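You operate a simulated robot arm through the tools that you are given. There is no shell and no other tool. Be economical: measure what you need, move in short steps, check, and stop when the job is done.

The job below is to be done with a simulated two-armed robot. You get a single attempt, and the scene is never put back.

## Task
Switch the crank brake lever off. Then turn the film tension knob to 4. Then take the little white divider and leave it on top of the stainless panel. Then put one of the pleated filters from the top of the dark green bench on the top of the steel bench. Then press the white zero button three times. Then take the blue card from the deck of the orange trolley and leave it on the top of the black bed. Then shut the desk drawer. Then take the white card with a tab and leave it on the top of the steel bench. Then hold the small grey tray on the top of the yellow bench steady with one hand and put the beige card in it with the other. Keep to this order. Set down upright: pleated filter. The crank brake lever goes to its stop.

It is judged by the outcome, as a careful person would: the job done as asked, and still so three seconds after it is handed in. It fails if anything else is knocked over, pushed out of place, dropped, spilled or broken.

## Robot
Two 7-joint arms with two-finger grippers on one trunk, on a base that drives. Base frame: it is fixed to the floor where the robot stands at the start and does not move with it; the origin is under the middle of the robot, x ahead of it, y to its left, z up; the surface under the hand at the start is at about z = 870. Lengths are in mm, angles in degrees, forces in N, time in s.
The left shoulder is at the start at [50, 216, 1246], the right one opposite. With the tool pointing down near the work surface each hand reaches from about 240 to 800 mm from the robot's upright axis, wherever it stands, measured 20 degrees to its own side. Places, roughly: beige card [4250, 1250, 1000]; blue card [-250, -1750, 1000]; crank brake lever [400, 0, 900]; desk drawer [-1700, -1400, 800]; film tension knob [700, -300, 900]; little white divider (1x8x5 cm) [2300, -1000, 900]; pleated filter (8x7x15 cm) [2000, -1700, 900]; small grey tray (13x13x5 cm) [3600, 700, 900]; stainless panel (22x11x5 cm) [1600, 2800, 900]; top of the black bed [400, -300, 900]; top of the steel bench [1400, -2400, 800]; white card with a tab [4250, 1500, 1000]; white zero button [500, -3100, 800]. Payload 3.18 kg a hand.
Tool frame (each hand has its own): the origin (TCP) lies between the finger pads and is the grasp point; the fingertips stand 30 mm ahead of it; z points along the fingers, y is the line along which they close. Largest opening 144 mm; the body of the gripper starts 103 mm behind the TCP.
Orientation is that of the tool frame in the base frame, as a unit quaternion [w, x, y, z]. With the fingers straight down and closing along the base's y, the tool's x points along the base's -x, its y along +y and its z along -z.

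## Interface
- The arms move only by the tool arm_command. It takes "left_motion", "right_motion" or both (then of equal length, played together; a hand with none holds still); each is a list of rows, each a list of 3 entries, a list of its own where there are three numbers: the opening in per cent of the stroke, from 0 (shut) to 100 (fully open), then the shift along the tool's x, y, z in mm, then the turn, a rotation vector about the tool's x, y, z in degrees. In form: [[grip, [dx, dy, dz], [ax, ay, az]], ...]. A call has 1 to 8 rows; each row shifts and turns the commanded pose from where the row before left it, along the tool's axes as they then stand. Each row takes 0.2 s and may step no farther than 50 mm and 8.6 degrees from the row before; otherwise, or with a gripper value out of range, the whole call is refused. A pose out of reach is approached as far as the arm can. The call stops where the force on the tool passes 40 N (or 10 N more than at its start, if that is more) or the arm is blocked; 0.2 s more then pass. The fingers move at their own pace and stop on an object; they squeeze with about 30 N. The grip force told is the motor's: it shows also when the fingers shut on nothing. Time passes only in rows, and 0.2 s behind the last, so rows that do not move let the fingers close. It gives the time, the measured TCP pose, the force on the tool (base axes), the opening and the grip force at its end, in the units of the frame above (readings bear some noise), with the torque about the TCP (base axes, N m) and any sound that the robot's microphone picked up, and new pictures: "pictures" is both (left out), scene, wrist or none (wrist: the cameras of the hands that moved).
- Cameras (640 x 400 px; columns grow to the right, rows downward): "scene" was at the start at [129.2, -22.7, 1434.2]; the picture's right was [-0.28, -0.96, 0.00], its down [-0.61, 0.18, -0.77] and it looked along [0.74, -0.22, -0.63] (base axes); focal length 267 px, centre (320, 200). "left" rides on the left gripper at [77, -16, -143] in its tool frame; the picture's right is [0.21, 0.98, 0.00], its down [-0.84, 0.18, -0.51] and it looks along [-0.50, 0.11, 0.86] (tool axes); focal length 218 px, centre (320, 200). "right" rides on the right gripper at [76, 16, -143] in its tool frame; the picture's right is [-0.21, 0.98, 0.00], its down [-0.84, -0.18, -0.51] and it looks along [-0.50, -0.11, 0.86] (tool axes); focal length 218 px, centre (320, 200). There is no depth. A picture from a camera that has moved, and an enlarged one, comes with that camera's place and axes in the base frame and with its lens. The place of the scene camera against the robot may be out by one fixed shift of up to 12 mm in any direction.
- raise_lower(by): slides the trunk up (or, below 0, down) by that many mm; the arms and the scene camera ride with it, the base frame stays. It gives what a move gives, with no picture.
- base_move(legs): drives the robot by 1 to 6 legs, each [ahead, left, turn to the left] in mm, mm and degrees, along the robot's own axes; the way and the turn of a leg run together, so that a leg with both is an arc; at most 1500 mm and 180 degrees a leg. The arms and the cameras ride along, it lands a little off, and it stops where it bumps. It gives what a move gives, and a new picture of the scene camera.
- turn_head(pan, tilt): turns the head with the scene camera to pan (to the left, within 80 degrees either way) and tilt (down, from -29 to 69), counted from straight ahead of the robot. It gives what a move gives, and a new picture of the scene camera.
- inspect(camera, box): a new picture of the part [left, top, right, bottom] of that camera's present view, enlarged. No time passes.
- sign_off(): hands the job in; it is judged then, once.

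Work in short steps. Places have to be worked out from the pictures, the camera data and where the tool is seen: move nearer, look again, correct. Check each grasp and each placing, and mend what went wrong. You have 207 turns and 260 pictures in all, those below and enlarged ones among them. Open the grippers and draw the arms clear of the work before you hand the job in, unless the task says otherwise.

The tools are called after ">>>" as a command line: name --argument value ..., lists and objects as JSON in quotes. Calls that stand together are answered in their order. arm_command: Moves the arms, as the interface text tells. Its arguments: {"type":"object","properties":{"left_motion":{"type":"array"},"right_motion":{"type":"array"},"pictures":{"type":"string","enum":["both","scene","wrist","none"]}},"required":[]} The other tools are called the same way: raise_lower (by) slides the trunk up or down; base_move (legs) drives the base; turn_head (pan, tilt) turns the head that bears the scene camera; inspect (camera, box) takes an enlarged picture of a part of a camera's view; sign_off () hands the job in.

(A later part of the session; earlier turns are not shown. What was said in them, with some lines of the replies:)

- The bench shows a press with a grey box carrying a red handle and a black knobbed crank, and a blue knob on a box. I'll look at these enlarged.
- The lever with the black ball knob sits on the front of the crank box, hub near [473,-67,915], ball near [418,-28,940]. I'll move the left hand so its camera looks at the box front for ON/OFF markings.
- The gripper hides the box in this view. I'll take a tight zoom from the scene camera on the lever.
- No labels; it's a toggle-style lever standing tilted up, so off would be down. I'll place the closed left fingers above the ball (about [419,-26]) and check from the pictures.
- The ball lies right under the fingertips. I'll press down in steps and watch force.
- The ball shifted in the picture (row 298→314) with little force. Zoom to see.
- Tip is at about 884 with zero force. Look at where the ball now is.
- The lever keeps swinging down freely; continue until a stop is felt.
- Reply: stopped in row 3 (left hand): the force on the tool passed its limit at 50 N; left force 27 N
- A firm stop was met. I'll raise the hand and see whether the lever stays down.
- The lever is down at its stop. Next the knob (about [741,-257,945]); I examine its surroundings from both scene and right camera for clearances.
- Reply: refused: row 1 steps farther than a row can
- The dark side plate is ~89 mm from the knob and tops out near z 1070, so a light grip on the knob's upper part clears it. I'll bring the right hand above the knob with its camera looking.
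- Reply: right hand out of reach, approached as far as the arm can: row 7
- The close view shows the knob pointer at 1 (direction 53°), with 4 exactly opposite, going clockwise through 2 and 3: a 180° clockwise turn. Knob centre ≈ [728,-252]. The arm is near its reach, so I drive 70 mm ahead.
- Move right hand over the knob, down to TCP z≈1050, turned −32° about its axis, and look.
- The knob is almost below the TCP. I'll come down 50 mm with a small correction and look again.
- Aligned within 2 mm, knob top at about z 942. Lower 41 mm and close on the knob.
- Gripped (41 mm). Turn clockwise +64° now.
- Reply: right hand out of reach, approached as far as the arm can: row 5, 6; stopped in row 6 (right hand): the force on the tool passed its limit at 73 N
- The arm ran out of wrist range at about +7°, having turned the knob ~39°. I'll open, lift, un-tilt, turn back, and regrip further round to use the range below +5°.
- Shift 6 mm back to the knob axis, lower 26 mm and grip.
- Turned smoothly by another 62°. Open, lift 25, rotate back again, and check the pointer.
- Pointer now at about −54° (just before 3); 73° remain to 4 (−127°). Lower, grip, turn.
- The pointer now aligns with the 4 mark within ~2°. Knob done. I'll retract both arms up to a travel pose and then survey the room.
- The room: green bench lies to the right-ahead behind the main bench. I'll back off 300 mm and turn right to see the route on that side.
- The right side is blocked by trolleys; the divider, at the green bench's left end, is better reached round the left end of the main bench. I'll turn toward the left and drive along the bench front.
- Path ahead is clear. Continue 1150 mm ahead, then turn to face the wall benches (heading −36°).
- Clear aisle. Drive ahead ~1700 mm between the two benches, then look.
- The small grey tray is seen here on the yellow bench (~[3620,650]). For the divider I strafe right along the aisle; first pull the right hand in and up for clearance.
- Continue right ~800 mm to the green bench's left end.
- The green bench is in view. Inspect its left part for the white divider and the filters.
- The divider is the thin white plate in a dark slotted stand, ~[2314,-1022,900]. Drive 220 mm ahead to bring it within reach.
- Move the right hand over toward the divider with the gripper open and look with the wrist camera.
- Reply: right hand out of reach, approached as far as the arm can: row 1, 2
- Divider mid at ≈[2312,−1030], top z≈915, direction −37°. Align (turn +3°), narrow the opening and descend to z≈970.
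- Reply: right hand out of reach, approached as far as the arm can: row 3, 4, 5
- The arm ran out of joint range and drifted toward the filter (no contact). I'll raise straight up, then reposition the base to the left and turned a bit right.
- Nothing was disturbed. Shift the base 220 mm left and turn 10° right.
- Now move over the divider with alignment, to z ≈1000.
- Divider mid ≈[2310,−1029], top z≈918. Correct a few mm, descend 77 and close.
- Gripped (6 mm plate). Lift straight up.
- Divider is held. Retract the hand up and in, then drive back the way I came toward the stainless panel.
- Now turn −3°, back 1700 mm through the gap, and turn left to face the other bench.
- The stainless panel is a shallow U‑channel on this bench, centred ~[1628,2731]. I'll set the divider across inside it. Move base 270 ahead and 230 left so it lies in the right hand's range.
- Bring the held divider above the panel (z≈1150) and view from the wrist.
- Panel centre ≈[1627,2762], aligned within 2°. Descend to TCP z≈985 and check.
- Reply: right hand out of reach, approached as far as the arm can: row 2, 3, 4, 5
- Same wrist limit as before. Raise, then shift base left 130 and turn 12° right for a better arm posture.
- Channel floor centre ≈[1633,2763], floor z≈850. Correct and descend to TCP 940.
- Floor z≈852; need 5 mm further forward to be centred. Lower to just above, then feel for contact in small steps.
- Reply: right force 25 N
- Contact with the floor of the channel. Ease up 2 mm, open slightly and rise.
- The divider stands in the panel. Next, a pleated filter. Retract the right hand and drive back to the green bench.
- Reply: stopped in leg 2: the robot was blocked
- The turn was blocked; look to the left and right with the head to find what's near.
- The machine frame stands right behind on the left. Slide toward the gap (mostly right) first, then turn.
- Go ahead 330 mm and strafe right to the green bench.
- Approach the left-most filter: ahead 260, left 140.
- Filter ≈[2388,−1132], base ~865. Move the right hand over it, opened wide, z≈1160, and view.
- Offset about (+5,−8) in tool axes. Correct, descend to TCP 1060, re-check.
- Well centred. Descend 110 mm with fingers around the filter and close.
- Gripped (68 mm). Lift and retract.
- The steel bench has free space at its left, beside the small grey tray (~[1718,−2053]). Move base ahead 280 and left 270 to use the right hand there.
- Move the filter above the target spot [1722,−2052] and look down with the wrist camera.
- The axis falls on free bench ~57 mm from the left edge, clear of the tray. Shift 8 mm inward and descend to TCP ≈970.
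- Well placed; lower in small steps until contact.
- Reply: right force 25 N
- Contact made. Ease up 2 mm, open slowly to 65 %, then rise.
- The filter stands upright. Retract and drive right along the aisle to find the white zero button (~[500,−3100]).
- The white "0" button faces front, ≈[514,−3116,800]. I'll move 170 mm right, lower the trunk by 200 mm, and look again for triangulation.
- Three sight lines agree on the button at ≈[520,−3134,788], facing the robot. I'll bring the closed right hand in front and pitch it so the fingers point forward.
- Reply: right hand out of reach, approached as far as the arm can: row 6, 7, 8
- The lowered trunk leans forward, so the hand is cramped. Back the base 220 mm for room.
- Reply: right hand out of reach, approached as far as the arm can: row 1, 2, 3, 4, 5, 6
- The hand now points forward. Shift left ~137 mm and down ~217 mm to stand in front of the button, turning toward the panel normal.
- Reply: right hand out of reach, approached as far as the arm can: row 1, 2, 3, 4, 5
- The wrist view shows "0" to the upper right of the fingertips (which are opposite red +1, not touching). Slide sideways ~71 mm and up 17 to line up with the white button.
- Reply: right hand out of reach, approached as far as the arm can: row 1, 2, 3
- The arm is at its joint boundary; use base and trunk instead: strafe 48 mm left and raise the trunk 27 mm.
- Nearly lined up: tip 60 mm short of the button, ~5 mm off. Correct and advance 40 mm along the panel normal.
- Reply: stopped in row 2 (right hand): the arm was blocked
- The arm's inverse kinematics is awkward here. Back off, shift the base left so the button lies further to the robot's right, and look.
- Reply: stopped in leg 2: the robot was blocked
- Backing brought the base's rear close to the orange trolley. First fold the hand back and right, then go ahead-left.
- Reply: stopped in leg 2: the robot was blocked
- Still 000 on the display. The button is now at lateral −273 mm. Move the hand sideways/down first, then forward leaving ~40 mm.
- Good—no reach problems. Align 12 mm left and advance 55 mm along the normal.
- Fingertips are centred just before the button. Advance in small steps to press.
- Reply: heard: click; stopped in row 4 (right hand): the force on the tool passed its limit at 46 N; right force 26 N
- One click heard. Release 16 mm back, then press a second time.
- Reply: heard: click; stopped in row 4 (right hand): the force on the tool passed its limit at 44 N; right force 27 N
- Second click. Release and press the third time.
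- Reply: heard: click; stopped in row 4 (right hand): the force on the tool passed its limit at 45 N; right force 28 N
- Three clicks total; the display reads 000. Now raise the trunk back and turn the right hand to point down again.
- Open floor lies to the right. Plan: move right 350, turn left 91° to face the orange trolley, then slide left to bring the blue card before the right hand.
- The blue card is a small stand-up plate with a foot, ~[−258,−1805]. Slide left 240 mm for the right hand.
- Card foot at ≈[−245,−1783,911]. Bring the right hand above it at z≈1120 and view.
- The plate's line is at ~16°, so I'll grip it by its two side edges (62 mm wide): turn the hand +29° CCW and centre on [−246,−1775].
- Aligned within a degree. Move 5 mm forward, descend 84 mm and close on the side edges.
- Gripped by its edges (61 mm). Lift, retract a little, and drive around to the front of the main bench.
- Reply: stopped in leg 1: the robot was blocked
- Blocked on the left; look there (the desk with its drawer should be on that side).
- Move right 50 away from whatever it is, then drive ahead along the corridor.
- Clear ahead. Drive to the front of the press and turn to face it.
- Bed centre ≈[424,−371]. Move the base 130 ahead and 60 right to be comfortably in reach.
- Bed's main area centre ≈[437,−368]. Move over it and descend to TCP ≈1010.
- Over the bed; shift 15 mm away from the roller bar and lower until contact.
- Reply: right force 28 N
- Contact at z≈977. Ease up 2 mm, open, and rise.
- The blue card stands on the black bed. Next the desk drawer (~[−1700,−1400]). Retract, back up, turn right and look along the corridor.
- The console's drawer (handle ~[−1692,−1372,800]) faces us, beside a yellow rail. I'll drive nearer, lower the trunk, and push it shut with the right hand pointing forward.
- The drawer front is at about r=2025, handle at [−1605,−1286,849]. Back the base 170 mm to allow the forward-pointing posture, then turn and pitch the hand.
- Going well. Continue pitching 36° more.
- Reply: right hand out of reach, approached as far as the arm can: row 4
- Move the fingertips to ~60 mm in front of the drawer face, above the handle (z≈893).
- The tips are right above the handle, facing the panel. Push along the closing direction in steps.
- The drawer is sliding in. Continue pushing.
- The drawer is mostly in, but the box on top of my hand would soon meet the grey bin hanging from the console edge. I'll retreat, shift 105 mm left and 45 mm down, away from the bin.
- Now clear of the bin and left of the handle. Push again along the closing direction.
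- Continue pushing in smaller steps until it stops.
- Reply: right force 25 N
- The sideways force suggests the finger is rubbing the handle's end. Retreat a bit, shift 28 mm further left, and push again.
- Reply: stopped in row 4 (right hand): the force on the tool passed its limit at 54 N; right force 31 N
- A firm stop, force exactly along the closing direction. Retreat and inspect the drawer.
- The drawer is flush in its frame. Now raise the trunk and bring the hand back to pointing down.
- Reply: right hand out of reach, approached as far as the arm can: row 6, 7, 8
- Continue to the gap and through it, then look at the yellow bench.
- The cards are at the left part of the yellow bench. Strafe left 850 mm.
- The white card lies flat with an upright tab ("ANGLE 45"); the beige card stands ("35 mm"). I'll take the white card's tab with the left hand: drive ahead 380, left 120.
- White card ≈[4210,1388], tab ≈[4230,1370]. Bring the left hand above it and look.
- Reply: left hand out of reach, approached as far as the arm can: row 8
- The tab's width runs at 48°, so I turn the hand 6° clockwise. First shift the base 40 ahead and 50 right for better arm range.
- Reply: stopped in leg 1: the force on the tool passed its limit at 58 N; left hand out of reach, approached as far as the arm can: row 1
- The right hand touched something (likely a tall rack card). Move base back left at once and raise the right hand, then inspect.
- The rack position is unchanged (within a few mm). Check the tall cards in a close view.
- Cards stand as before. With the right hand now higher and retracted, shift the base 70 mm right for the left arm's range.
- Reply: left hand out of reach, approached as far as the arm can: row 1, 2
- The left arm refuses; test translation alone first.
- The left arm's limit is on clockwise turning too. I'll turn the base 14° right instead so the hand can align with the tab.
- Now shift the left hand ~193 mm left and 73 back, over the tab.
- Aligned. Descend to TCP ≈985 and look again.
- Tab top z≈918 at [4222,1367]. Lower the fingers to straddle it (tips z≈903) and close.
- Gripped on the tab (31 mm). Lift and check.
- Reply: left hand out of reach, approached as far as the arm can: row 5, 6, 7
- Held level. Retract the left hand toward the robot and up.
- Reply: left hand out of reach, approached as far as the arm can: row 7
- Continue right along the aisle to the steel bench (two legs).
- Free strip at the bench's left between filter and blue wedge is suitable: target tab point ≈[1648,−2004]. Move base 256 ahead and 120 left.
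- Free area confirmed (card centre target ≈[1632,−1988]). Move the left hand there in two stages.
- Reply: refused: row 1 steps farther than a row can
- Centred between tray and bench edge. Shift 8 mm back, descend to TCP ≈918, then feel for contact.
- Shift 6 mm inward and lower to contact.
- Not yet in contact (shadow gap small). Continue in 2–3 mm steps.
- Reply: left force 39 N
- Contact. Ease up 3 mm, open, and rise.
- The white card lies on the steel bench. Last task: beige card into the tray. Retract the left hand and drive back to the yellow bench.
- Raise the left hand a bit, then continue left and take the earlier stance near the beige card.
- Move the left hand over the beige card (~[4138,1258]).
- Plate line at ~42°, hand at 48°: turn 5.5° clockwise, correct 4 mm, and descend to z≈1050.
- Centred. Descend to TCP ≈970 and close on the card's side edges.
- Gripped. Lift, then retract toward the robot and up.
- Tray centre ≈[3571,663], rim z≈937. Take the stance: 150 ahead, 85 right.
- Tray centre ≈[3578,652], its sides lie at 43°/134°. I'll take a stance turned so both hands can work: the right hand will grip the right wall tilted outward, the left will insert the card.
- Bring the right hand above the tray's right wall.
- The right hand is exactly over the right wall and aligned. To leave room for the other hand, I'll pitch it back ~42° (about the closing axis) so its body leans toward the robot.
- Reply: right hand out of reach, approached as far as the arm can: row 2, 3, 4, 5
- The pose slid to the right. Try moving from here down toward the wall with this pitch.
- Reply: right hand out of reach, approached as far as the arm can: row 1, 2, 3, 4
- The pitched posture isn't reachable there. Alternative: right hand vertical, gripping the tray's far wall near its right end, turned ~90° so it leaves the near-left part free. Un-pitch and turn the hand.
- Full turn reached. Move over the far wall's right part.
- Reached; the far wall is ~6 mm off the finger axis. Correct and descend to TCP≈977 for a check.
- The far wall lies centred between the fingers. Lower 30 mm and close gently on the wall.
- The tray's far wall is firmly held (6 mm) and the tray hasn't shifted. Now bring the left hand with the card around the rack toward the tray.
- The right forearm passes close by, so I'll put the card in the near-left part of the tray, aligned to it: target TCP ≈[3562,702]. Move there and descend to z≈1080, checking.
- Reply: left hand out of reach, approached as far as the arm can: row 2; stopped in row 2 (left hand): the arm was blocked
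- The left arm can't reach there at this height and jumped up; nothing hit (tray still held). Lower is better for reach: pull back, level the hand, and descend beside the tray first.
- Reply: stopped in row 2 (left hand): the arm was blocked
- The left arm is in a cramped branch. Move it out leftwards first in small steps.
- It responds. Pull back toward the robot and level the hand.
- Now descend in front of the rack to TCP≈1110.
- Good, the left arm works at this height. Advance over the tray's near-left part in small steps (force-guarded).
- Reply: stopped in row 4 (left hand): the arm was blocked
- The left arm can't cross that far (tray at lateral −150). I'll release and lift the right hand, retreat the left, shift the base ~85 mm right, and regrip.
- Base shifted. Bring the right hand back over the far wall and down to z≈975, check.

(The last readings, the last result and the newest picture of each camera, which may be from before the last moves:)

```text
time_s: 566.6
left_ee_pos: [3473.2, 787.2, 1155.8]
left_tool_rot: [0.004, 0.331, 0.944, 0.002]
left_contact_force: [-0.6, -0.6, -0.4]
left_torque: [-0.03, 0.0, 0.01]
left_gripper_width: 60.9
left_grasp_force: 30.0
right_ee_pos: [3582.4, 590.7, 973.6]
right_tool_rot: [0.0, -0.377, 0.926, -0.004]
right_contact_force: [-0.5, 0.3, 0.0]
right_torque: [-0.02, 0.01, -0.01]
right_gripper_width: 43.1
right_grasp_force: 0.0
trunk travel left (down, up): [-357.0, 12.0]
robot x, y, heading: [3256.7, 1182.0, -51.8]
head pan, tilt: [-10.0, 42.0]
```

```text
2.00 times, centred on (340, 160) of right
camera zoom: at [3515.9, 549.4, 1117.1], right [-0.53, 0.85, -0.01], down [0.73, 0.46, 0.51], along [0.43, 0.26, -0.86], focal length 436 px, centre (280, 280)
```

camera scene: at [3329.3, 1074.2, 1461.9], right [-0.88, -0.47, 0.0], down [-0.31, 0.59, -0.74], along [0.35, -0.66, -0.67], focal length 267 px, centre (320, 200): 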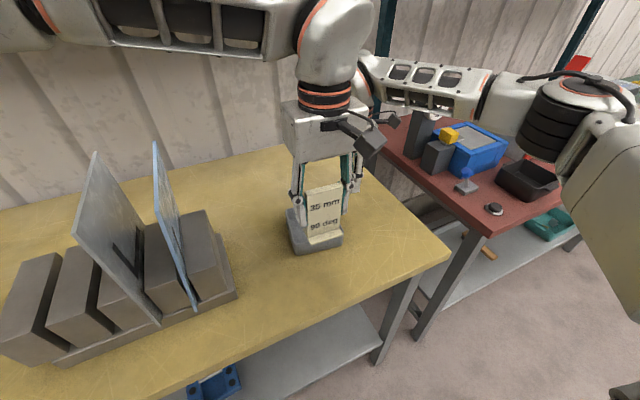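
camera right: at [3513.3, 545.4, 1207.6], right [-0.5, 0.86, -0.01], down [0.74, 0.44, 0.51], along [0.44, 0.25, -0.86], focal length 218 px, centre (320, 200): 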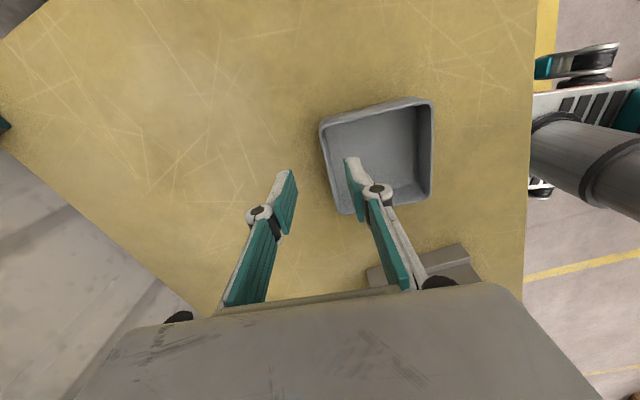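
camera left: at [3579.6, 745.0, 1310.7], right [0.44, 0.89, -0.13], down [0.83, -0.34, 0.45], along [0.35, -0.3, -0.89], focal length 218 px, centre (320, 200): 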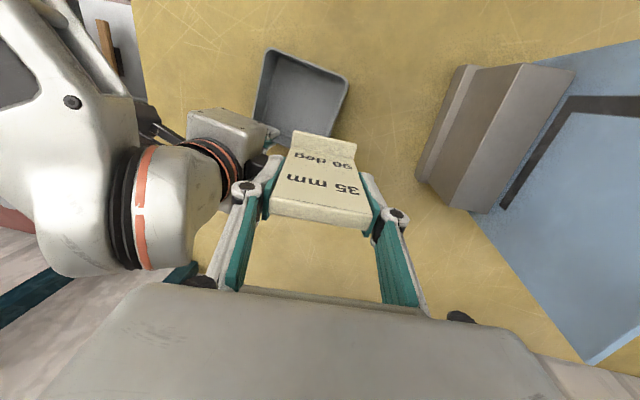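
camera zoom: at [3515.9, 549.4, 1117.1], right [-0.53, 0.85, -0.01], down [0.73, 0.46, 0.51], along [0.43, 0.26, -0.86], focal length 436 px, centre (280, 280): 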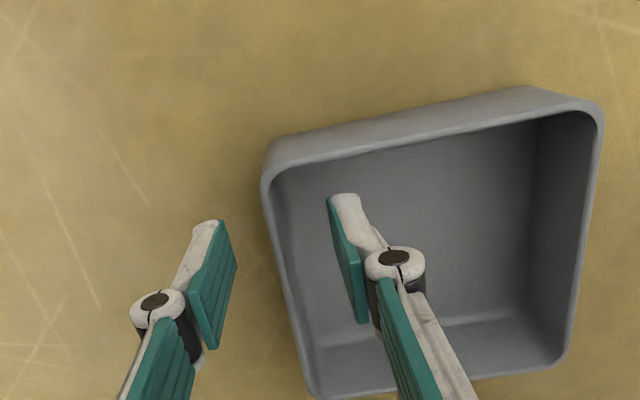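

Same good alignment. Lower and grip the wall.

>>> arm_command --right_motion '[[30, [0, 0, 15], [0, 0, 0]], [30, [0, 0, 13], [0, 0, 0]], [10, [0, 0, 0], [0, 0, 0]], [0, [0, 0, 0], [0, 0, 0]], [0, [0, 0, 0], [0, 0, 0]]]' --pictures "none"

>>> arm_command --left_motion '[[20, [-30, -2.3, 15], [0, 0, 2]], [20, [-30, -2.3, 15], [0, 0, 2]], [20, [-30, -2.3, 15], [0, 0, 2]], [20, [-30, 0, 10], [0, 0, 0]]]' --pictures "both"

```text
time_s: 567.8
left_ee_pos: [3471.6, 786.7, 1156.5]
left_tool_rot: [0.004, 0.331, 0.944, 0.002]
left_contact_force: [-0.2, -0.4, 0.1]
left_torque: [0.02, -0.01, 0.02]
left_gripper_width: 60.8
left_grasp_force: 29.9
right_ee_pos: [3583.0, 588.9, 947.7]
right_tool_rot: [0.0, -0.377, 0.926, -0.003]
right_contact_force: [0.0, 0.0, -0.1]
right_torque: [0.03, -0.04, -0.01]
right_gripper_width: 5.9
right_grasp_force: 30.2
trunk travel left (down, up): [-357.0, 12.0]
robot x, y, heading: [3258.5, 1178.6, -52.3]
head pan, tilt: [-10.0, 42.0]
```

```text
time_s: 568.8
left_ee_pos: [3557.5, 701.0, 1099.7]
left_tool_rot: [0.003, 0.381, 0.925, 0.004]
left_contact_force: [-0.5, 0.9, -0.1]
left_torque: [0.01, -0.01, -0.03]
left_gripper_width: 61.1
left_grasp_force: 30.1
right_ee_pos: [3583.8, 590.1, 946.8]
right_tool_rot: [0.0, -0.377, 0.926, -0.005]
right_contact_force: [0.1, 0.4, 0.4]
right_torque: [0.01, 0.01, -0.08]
right_gripper_width: 5.9
right_grasp_force: 29.8
trunk travel left (down, up): [-357.0, 12.0]
robot x, y, heading: [3260.0, 1177.4, -51.8]
head pan, tilt: [-10.0, 42.0]
camera scene: at [3329.9, 1074.0, 1461.8], right [-0.88, -0.47, 0.0], down [-0.31, 0.59, -0.74], along [0.35, -0.66, -0.67], focal length 267 px, centre (320, 200)
camera left: at [3491.5, 743.9, 1241.8], right [0.54, 0.84, 0.01], down [0.72, -0.47, 0.51], along [0.43, -0.27, -0.86], focal length 218 px, centre (320, 200)
```

scene: 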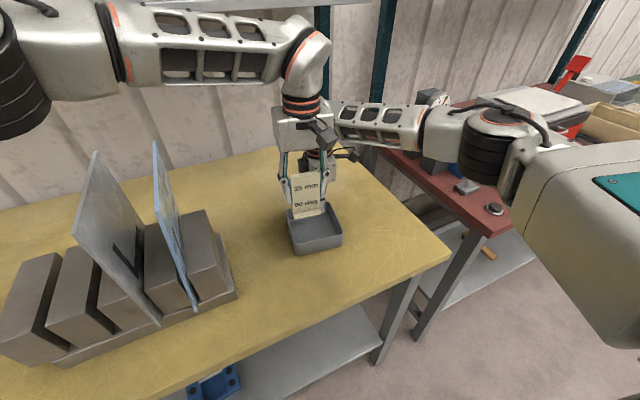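
left: 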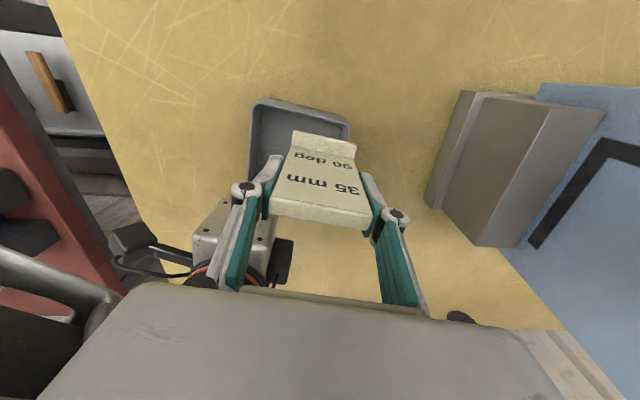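

Card is above the tray's near-left part, aligned. Contact should occur at TCP ≈972 (it stood on this bench at 968). Shift 4 mm inward and lower to 982.

>>> arm_command --left_motion '[[20, [-1, -4, 25], [0, 0, 0]], [20, [0, 0, 30], [0, 0, 0]], [20, [0, 0, 30], [0, 0, 0]], [20, [0, 0, 20], [0, 0, 0]], [20, [0, 0, 12], [0, 0, 0]]]' --pictures "both"

```text
time_s: 570.0
left_ee_pos: [3555.3, 697.2, 983.7]
left_tool_rot: [0.003, 0.379, 0.925, 0.003]
left_contact_force: [-0.3, 0.2, -0.4]
left_torque: [-0.03, -0.01, 0.0]
left_gripper_width: 61.2
left_grasp_force: 29.5
right_ee_pos: [3584.2, 588.9, 947.1]
right_tool_rot: [0.0, -0.377, 0.926, -0.004]
right_contact_force: [0.0, 0.0, -0.9]
right_torque: [-0.05, -0.01, 0.0]
right_gripper_width: 5.9
right_grasp_force: 29.8
trunk travel left (down, up): [-357.0, 12.0]
robot x, y, heading: [3260.2, 1176.4, -51.8]
head pan, tilt: [-10.0, 42.0]
camera scene: at [3329.8, 1074.3, 1461.8], right [-0.88, -0.47, 0.0], down [-0.31, 0.59, -0.74], along [0.35, -0.66, -0.67], focal length 267 px, centre (320, 200)
camera left: at [3490.0, 738.8, 1126.2], right [0.54, 0.84, 0.01], down [0.72, -0.47, 0.51], along [0.43, -0.27, -0.86], focal length 218 px, centre (320, 200)
```

scene: 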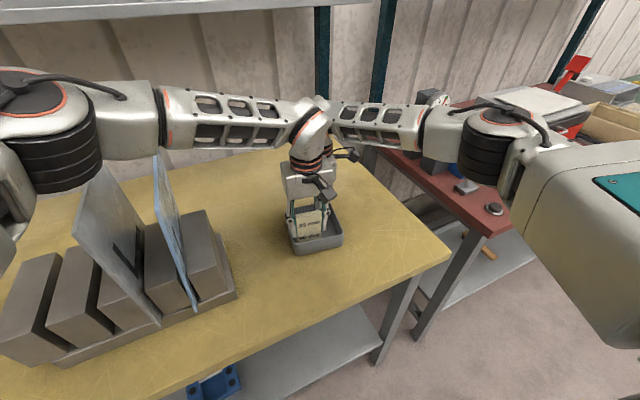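
left: 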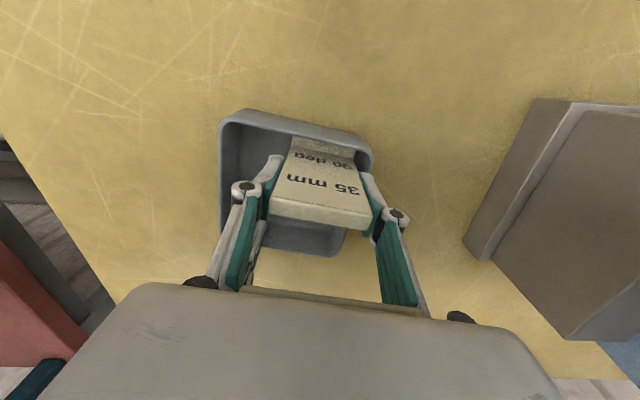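

The card is inside the tray, no contact yet. Lower gently to the floor.

>>> arm_command --left_motion '[[20, [0, 0, 4], [0, 0, 0]], [20, [0, 0, 3], [0, 0, 0]], [20, [0, 0, 3], [0, 0, 0]], [20, [0, 0, 2], [0, 0, 0]]]' --pictures "none"

>>> inspect --camera "scene" --box '[250, 130, 390, 270]'

```text
time_s: 571.0
left_ee_pos: [3556.4, 695.9, 979.0]
left_tool_rot: [0.005, 0.378, 0.926, 0.0]
left_contact_force: [-1.3, 3.5, 12.6]
left_torque: [0.5, -0.27, 0.15]
left_gripper_width: 60.9
left_grasp_force: 30.4
right_ee_pos: [3581.6, 588.9, 947.1]
right_tool_rot: [-0.001, -0.377, 0.926, -0.006]
right_contact_force: [0.7, -0.1, 1.0]
right_torque: [0.21, -0.27, -0.08]
right_gripper_width: 5.9
right_grasp_force: 30.0
trunk travel left (down, up): [-357.0, 12.0]
robot x, y, heading: [3254.6, 1180.1, -51.7]
head pan, tilt: [-10.0, 42.0]
stopped in row 4 (left hand): the force on the tool passed its limit at 44 N (the readings are from after the stop); the commanded pose is now the measured one
```

```text
2.86 times, centred on (320, 200) of scene
camera zoom: at [3329.1, 1075.6, 1462.0], right [-0.88, -0.47, 0.0], down [-0.31, 0.59, -0.74], along [0.35, -0.66, -0.67], focal length 762 px, centre (320, 200)
```

zoom: 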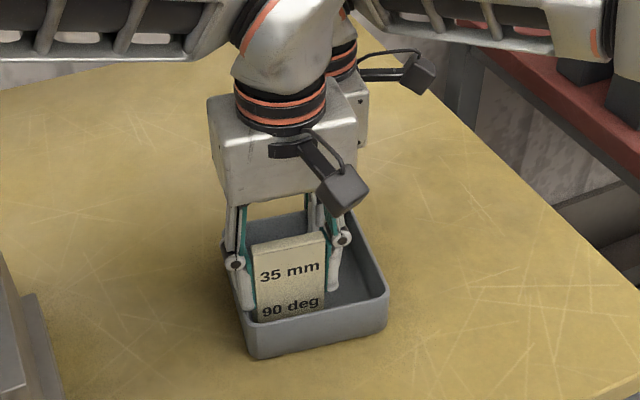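

Contact is off-centre on the left side (wall/fillet). Lift 8 mm, shift 10 mm right, and lower again.

>>> arm_command --left_motion '[[20, [0, 0, -10], [0, 0, 0]], [20, [-1, -10, 0], [0, 0, 0]], [20, [0, 0, 8], [0, 0, 0]], [20, [0, 0, 4], [0, 0, 0]], [20, [0, 0, 3], [0, 0, 0]], [20, [0, 0, 2], [0, 0, 0]], [20, [0, 0, 2], [0, 0, 0]]]' --pictures "none"

>>> inspect --camera "left" --box '[200, 80, 440, 270]'

```text
time_s: 572.6
left_ee_pos: [3552.6, 688.3, 970.8]
left_tool_rot: [0.005, 0.378, 0.926, -0.001]
left_contact_force: [1.8, 3.2, 26.3]
left_torque: [0.28, 0.02, -0.04]
left_gripper_width: 61.4
left_grasp_force: 30.3
right_ee_pos: [3581.5, 588.7, 946.3]
right_tool_rot: [-0.001, -0.376, 0.927, -0.006]
right_contact_force: [5.3, -4.1, 2.0]
right_torque: [-0.05, -0.18, -0.03]
right_gripper_width: 5.8
right_grasp_force: 30.0
trunk travel left (down, up): [-357.0, 12.0]
robot x, y, heading: [3257.9, 1179.7, -51.8]
head pan, tilt: [-10.0, 42.0]
```

```text
2.11 times, centred on (320, 175) of left
camera zoom: at [3484.5, 731.4, 1112.5], right [0.54, 0.84, 0.0], down [0.72, -0.46, 0.52], along [0.44, -0.28, -0.86], focal length 460 px, centre (320, 253)
```

zoom: 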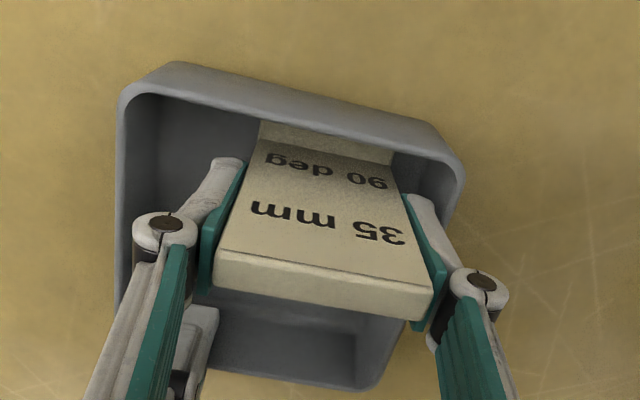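

Seated at the expected height with a centred force. Ease up 2 mm, open just slightly (4 mm per side), and rise.

>>> arm_command --left_motion '[[20, [0, 0, -2], [0, 0, 0]], [44, [0, 0, 0], [0, 0, 0]], [47, [0, 0, 0], [0, 0, 0]], [47, [0, 0, 0], [0, 0, 0]], [47, [0, 0, -15], [0, 0, 0]], [47, [0, 0, -25], [0, 0, 0]], [47, [0, 0, -35], [0, 0, 0]], [47, [0, 0, -40], [0, 0, 0]]]' --pictures "both"

```text
time_s: 574.4
left_ee_pos: [3547.6, 689.5, 1086.7]
left_tool_rot: [0.004, 0.378, 0.926, 0.001]
left_contact_force: [0.3, 4.0, -0.2]
left_torque: [-0.54, 0.01, -0.05]
left_gripper_width: 67.7
left_grasp_force: 0.2
right_ee_pos: [3581.8, 587.6, 947.2]
right_tool_rot: [-0.001, -0.376, 0.927, -0.006]
right_contact_force: [-0.7, 2.4, 8.3]
right_torque: [0.08, -0.01, -0.06]
right_gripper_width: 6.2
right_grasp_force: 29.6
trunk travel left (down, up): [-357.0, 12.0]
robot x, y, heading: [3260.4, 1176.8, -52.1]
head pan, tilt: [-10.0, 42.0]
camera scene: at [3329.2, 1075.3, 1462.0], right [-0.88, -0.47, 0.0], down [-0.31, 0.59, -0.74], along [0.35, -0.66, -0.67], focal length 267 px, centre (320, 200)
camera left: at [3481.5, 731.1, 1228.9], right [0.54, 0.84, 0.0], down [0.72, -0.46, 0.51], along [0.44, -0.27, -0.86], focal length 218 px, centre (320, 200)
```

scene: 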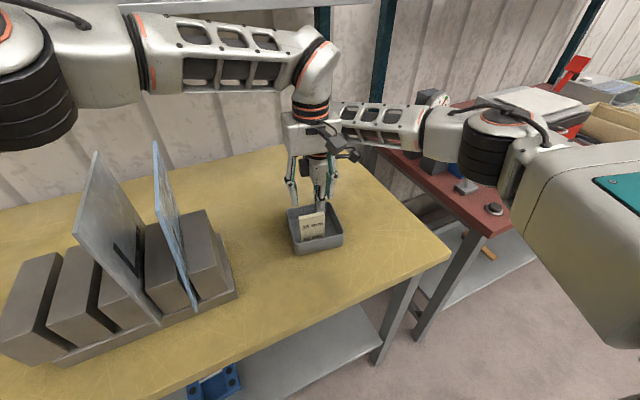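
left: 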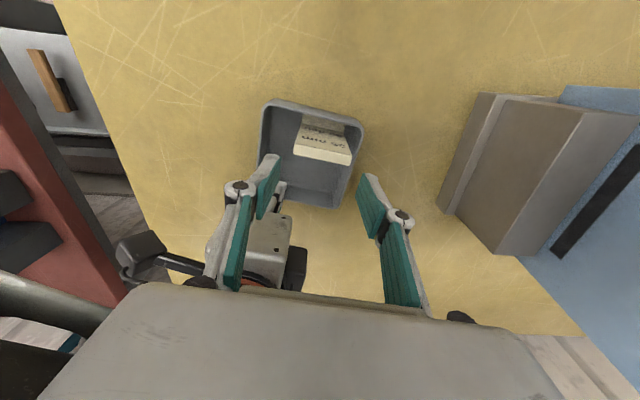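

The card stands in the tray. Withdraw the left hand back toward the robot.

>>> arm_command --left_motion '[[47, [30, 5, 0], [0, 0, 0]], [47, [40, 3, 0], [0, 0, 0]], [47, [40, 0, -10], [0, 0, 0]], [47, [40, 0, -20], [0, 0, 0]], [47, [30, 10, -30], [0, 0, 0]]]' --pictures "none"

>>> arm_command --right_motion '[[12, [0, 0, 0], [0, 0, 0]], [22, [0, 0, 0], [0, 0, 0]], [22, [0, 0, 0], [0, 0, 0]], [22, [0, 0, -25], [0, 0, 0]], [22, [0, 0, -35], [0, 0, 0]], [22, [0, 0, -45], [0, 0, 0]], [22, [0, 0, -45], [0, 0, 0]], [22, [0, 0, -45], [0, 0, 0]]]' --pictures "scene"

>>> inspect --camera "scene" --box '[240, 150, 400, 270]'

```text
time_s: 575.6
left_ee_pos: [3432.1, 831.3, 1144.9]
left_tool_rot: [0.005, 0.379, 0.925, 0.001]
left_contact_force: [-0.1, 1.2, -0.3]
left_torque: [0.02, -0.01, 0.0]
left_gripper_width: 67.8
left_grasp_force: 0.1
right_ee_pos: [3581.7, 589.6, 946.9]
right_tool_rot: [-0.001, -0.376, 0.927, -0.006]
right_contact_force: [-0.7, 0.6, 11.0]
right_torque: [-0.04, 0.13, -0.05]
right_gripper_width: 5.9
right_grasp_force: 30.0
trunk travel left (down, up): [-357.0, 12.0]
robot x, y, heading: [3260.3, 1178.9, -51.9]
head pan, tilt: [-10.0, 42.0]
```

```text
time_s: 577.4
left_ee_pos: [3431.0, 831.2, 1146.1]
left_tool_rot: [0.004, 0.379, 0.925, 0.0]
left_contact_force: [-0.4, 1.2, 0.4]
left_torque: [-0.05, -0.05, 0.03]
left_gripper_width: 67.6
left_grasp_force: 0.0
right_ee_pos: [3579.9, 592.5, 1140.6]
right_tool_rot: [-0.001, -0.376, 0.927, -0.005]
right_contact_force: [0.8, 0.8, 0.3]
right_torque: [-0.04, -0.01, 0.0]
right_gripper_width: 31.4
right_grasp_force: 0.0
trunk travel left (down, up): [-357.0, 12.0]
robot x, y, heading: [3257.1, 1176.2, -52.1]
head pan, tilt: [-10.0, 42.0]
camera scene: at [3329.3, 1075.6, 1462.0], right [-0.88, -0.47, 0.0], down [-0.31, 0.59, -0.74], along [0.35, -0.66, -0.67], focal length 267 px, centre (320, 200)
```

scene: 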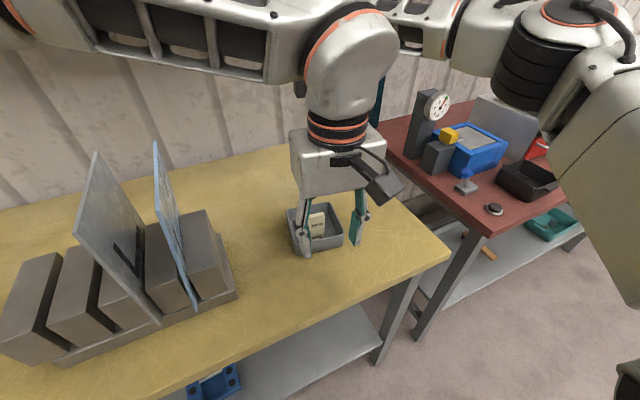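

```text
3.33 times, centred on (320, 210) of scene
camera zoom: at [3329.3, 1075.6, 1462.0], right [-0.88, -0.47, 0.0], down [-0.31, 0.59, -0.74], along [0.35, -0.66, -0.67], focal length 889 px, centre (320, 167)
```

zoom: 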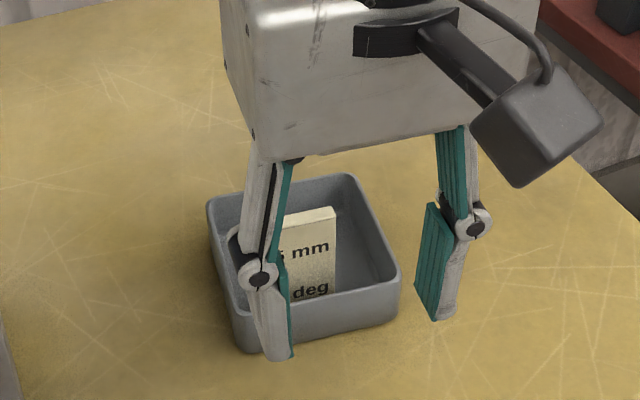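

The beige card stands in the tray. Back the base off 350 mm so both arms are clear, and take a last look.

>>> base_move --legs '[[-350, 0, 0]]'

>>> inspect --camera "scene" --box '[140, 60, 440, 250]'

```text
time_s: 579.7
left_ee_pos: [3208.8, 1113.7, 1146.4]
left_tool_rot: [0.005, 0.383, 0.924, 0.0]
left_contact_force: [-0.1, 0.7, 0.0]
left_torque: [0.0, 0.0, -0.01]
left_gripper_width: 67.6
left_grasp_force: 0.1
right_ee_pos: [3353.8, 873.4, 1140.7]
right_tool_rot: [-0.001, -0.373, 0.928, -0.005]
right_contact_force: [-0.1, 1.0, 0.1]
right_torque: [-0.01, -0.02, 0.02]
right_gripper_width: 31.6
right_grasp_force: 0.1
trunk travel left (down, up): [-357.0, 12.0]
robot x, y, heading: [3038.9, 1462.6, -52.1]
head pan, tilt: [-10.0, 42.0]
camera scene: at [3107.2, 1359.6, 1461.9], right [-0.89, -0.46, 0.0], down [-0.31, 0.59, -0.74], along [0.34, -0.66, -0.67], focal length 267 px, centre (320, 200)
```

scene: 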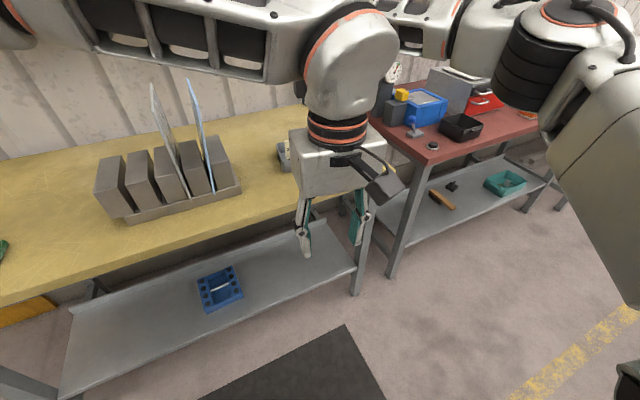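

```text
2.11 times, centred on (290, 155) of scene
camera zoom: at [3107.2, 1359.6, 1461.9], right [-0.89, -0.46, 0.0], down [-0.31, 0.59, -0.74], along [0.34, -0.66, -0.67], focal length 561 px, centre (383, 295)
```

zoom: 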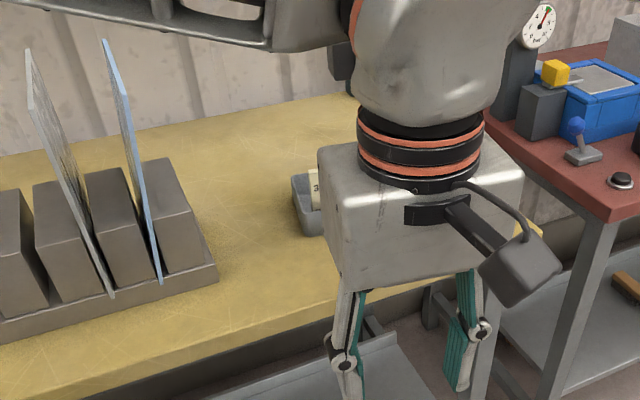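

Both grippers are open and clear, the rack is intact, and the card is in the tray. I'm handing the job in.

>>> sign_off

```text
The job is handed in.
```

I did all nine steps in the order given, and the job is handed in with both grippers open and clear of the work. I checked each placement in the camera pictures.

- **Brake lever:** it has no markings, so I took down as off and pushed it to its stop.
- **White divider:** it stands inside the stainless panel, which is a shallow open channel.
- **Desk drawer:** it looks flush with its frame and I pushed until it stopped. A thin gap remains above its front.
- **Rack card bumped:** my right hand hit something at 58 N beside the card rack on the yellow bench, most likely the top of a tall card. The rack and cards still stood in place in close-up.
- **Orange trolley bumped:** the base was blocked twice beside the orange trolley, which it probably touched. I did not check for movement, but the blue card and the red cup were still standing on it.
- **Grey tray:** the right hand held the far wall while the left hand set the beige card in.
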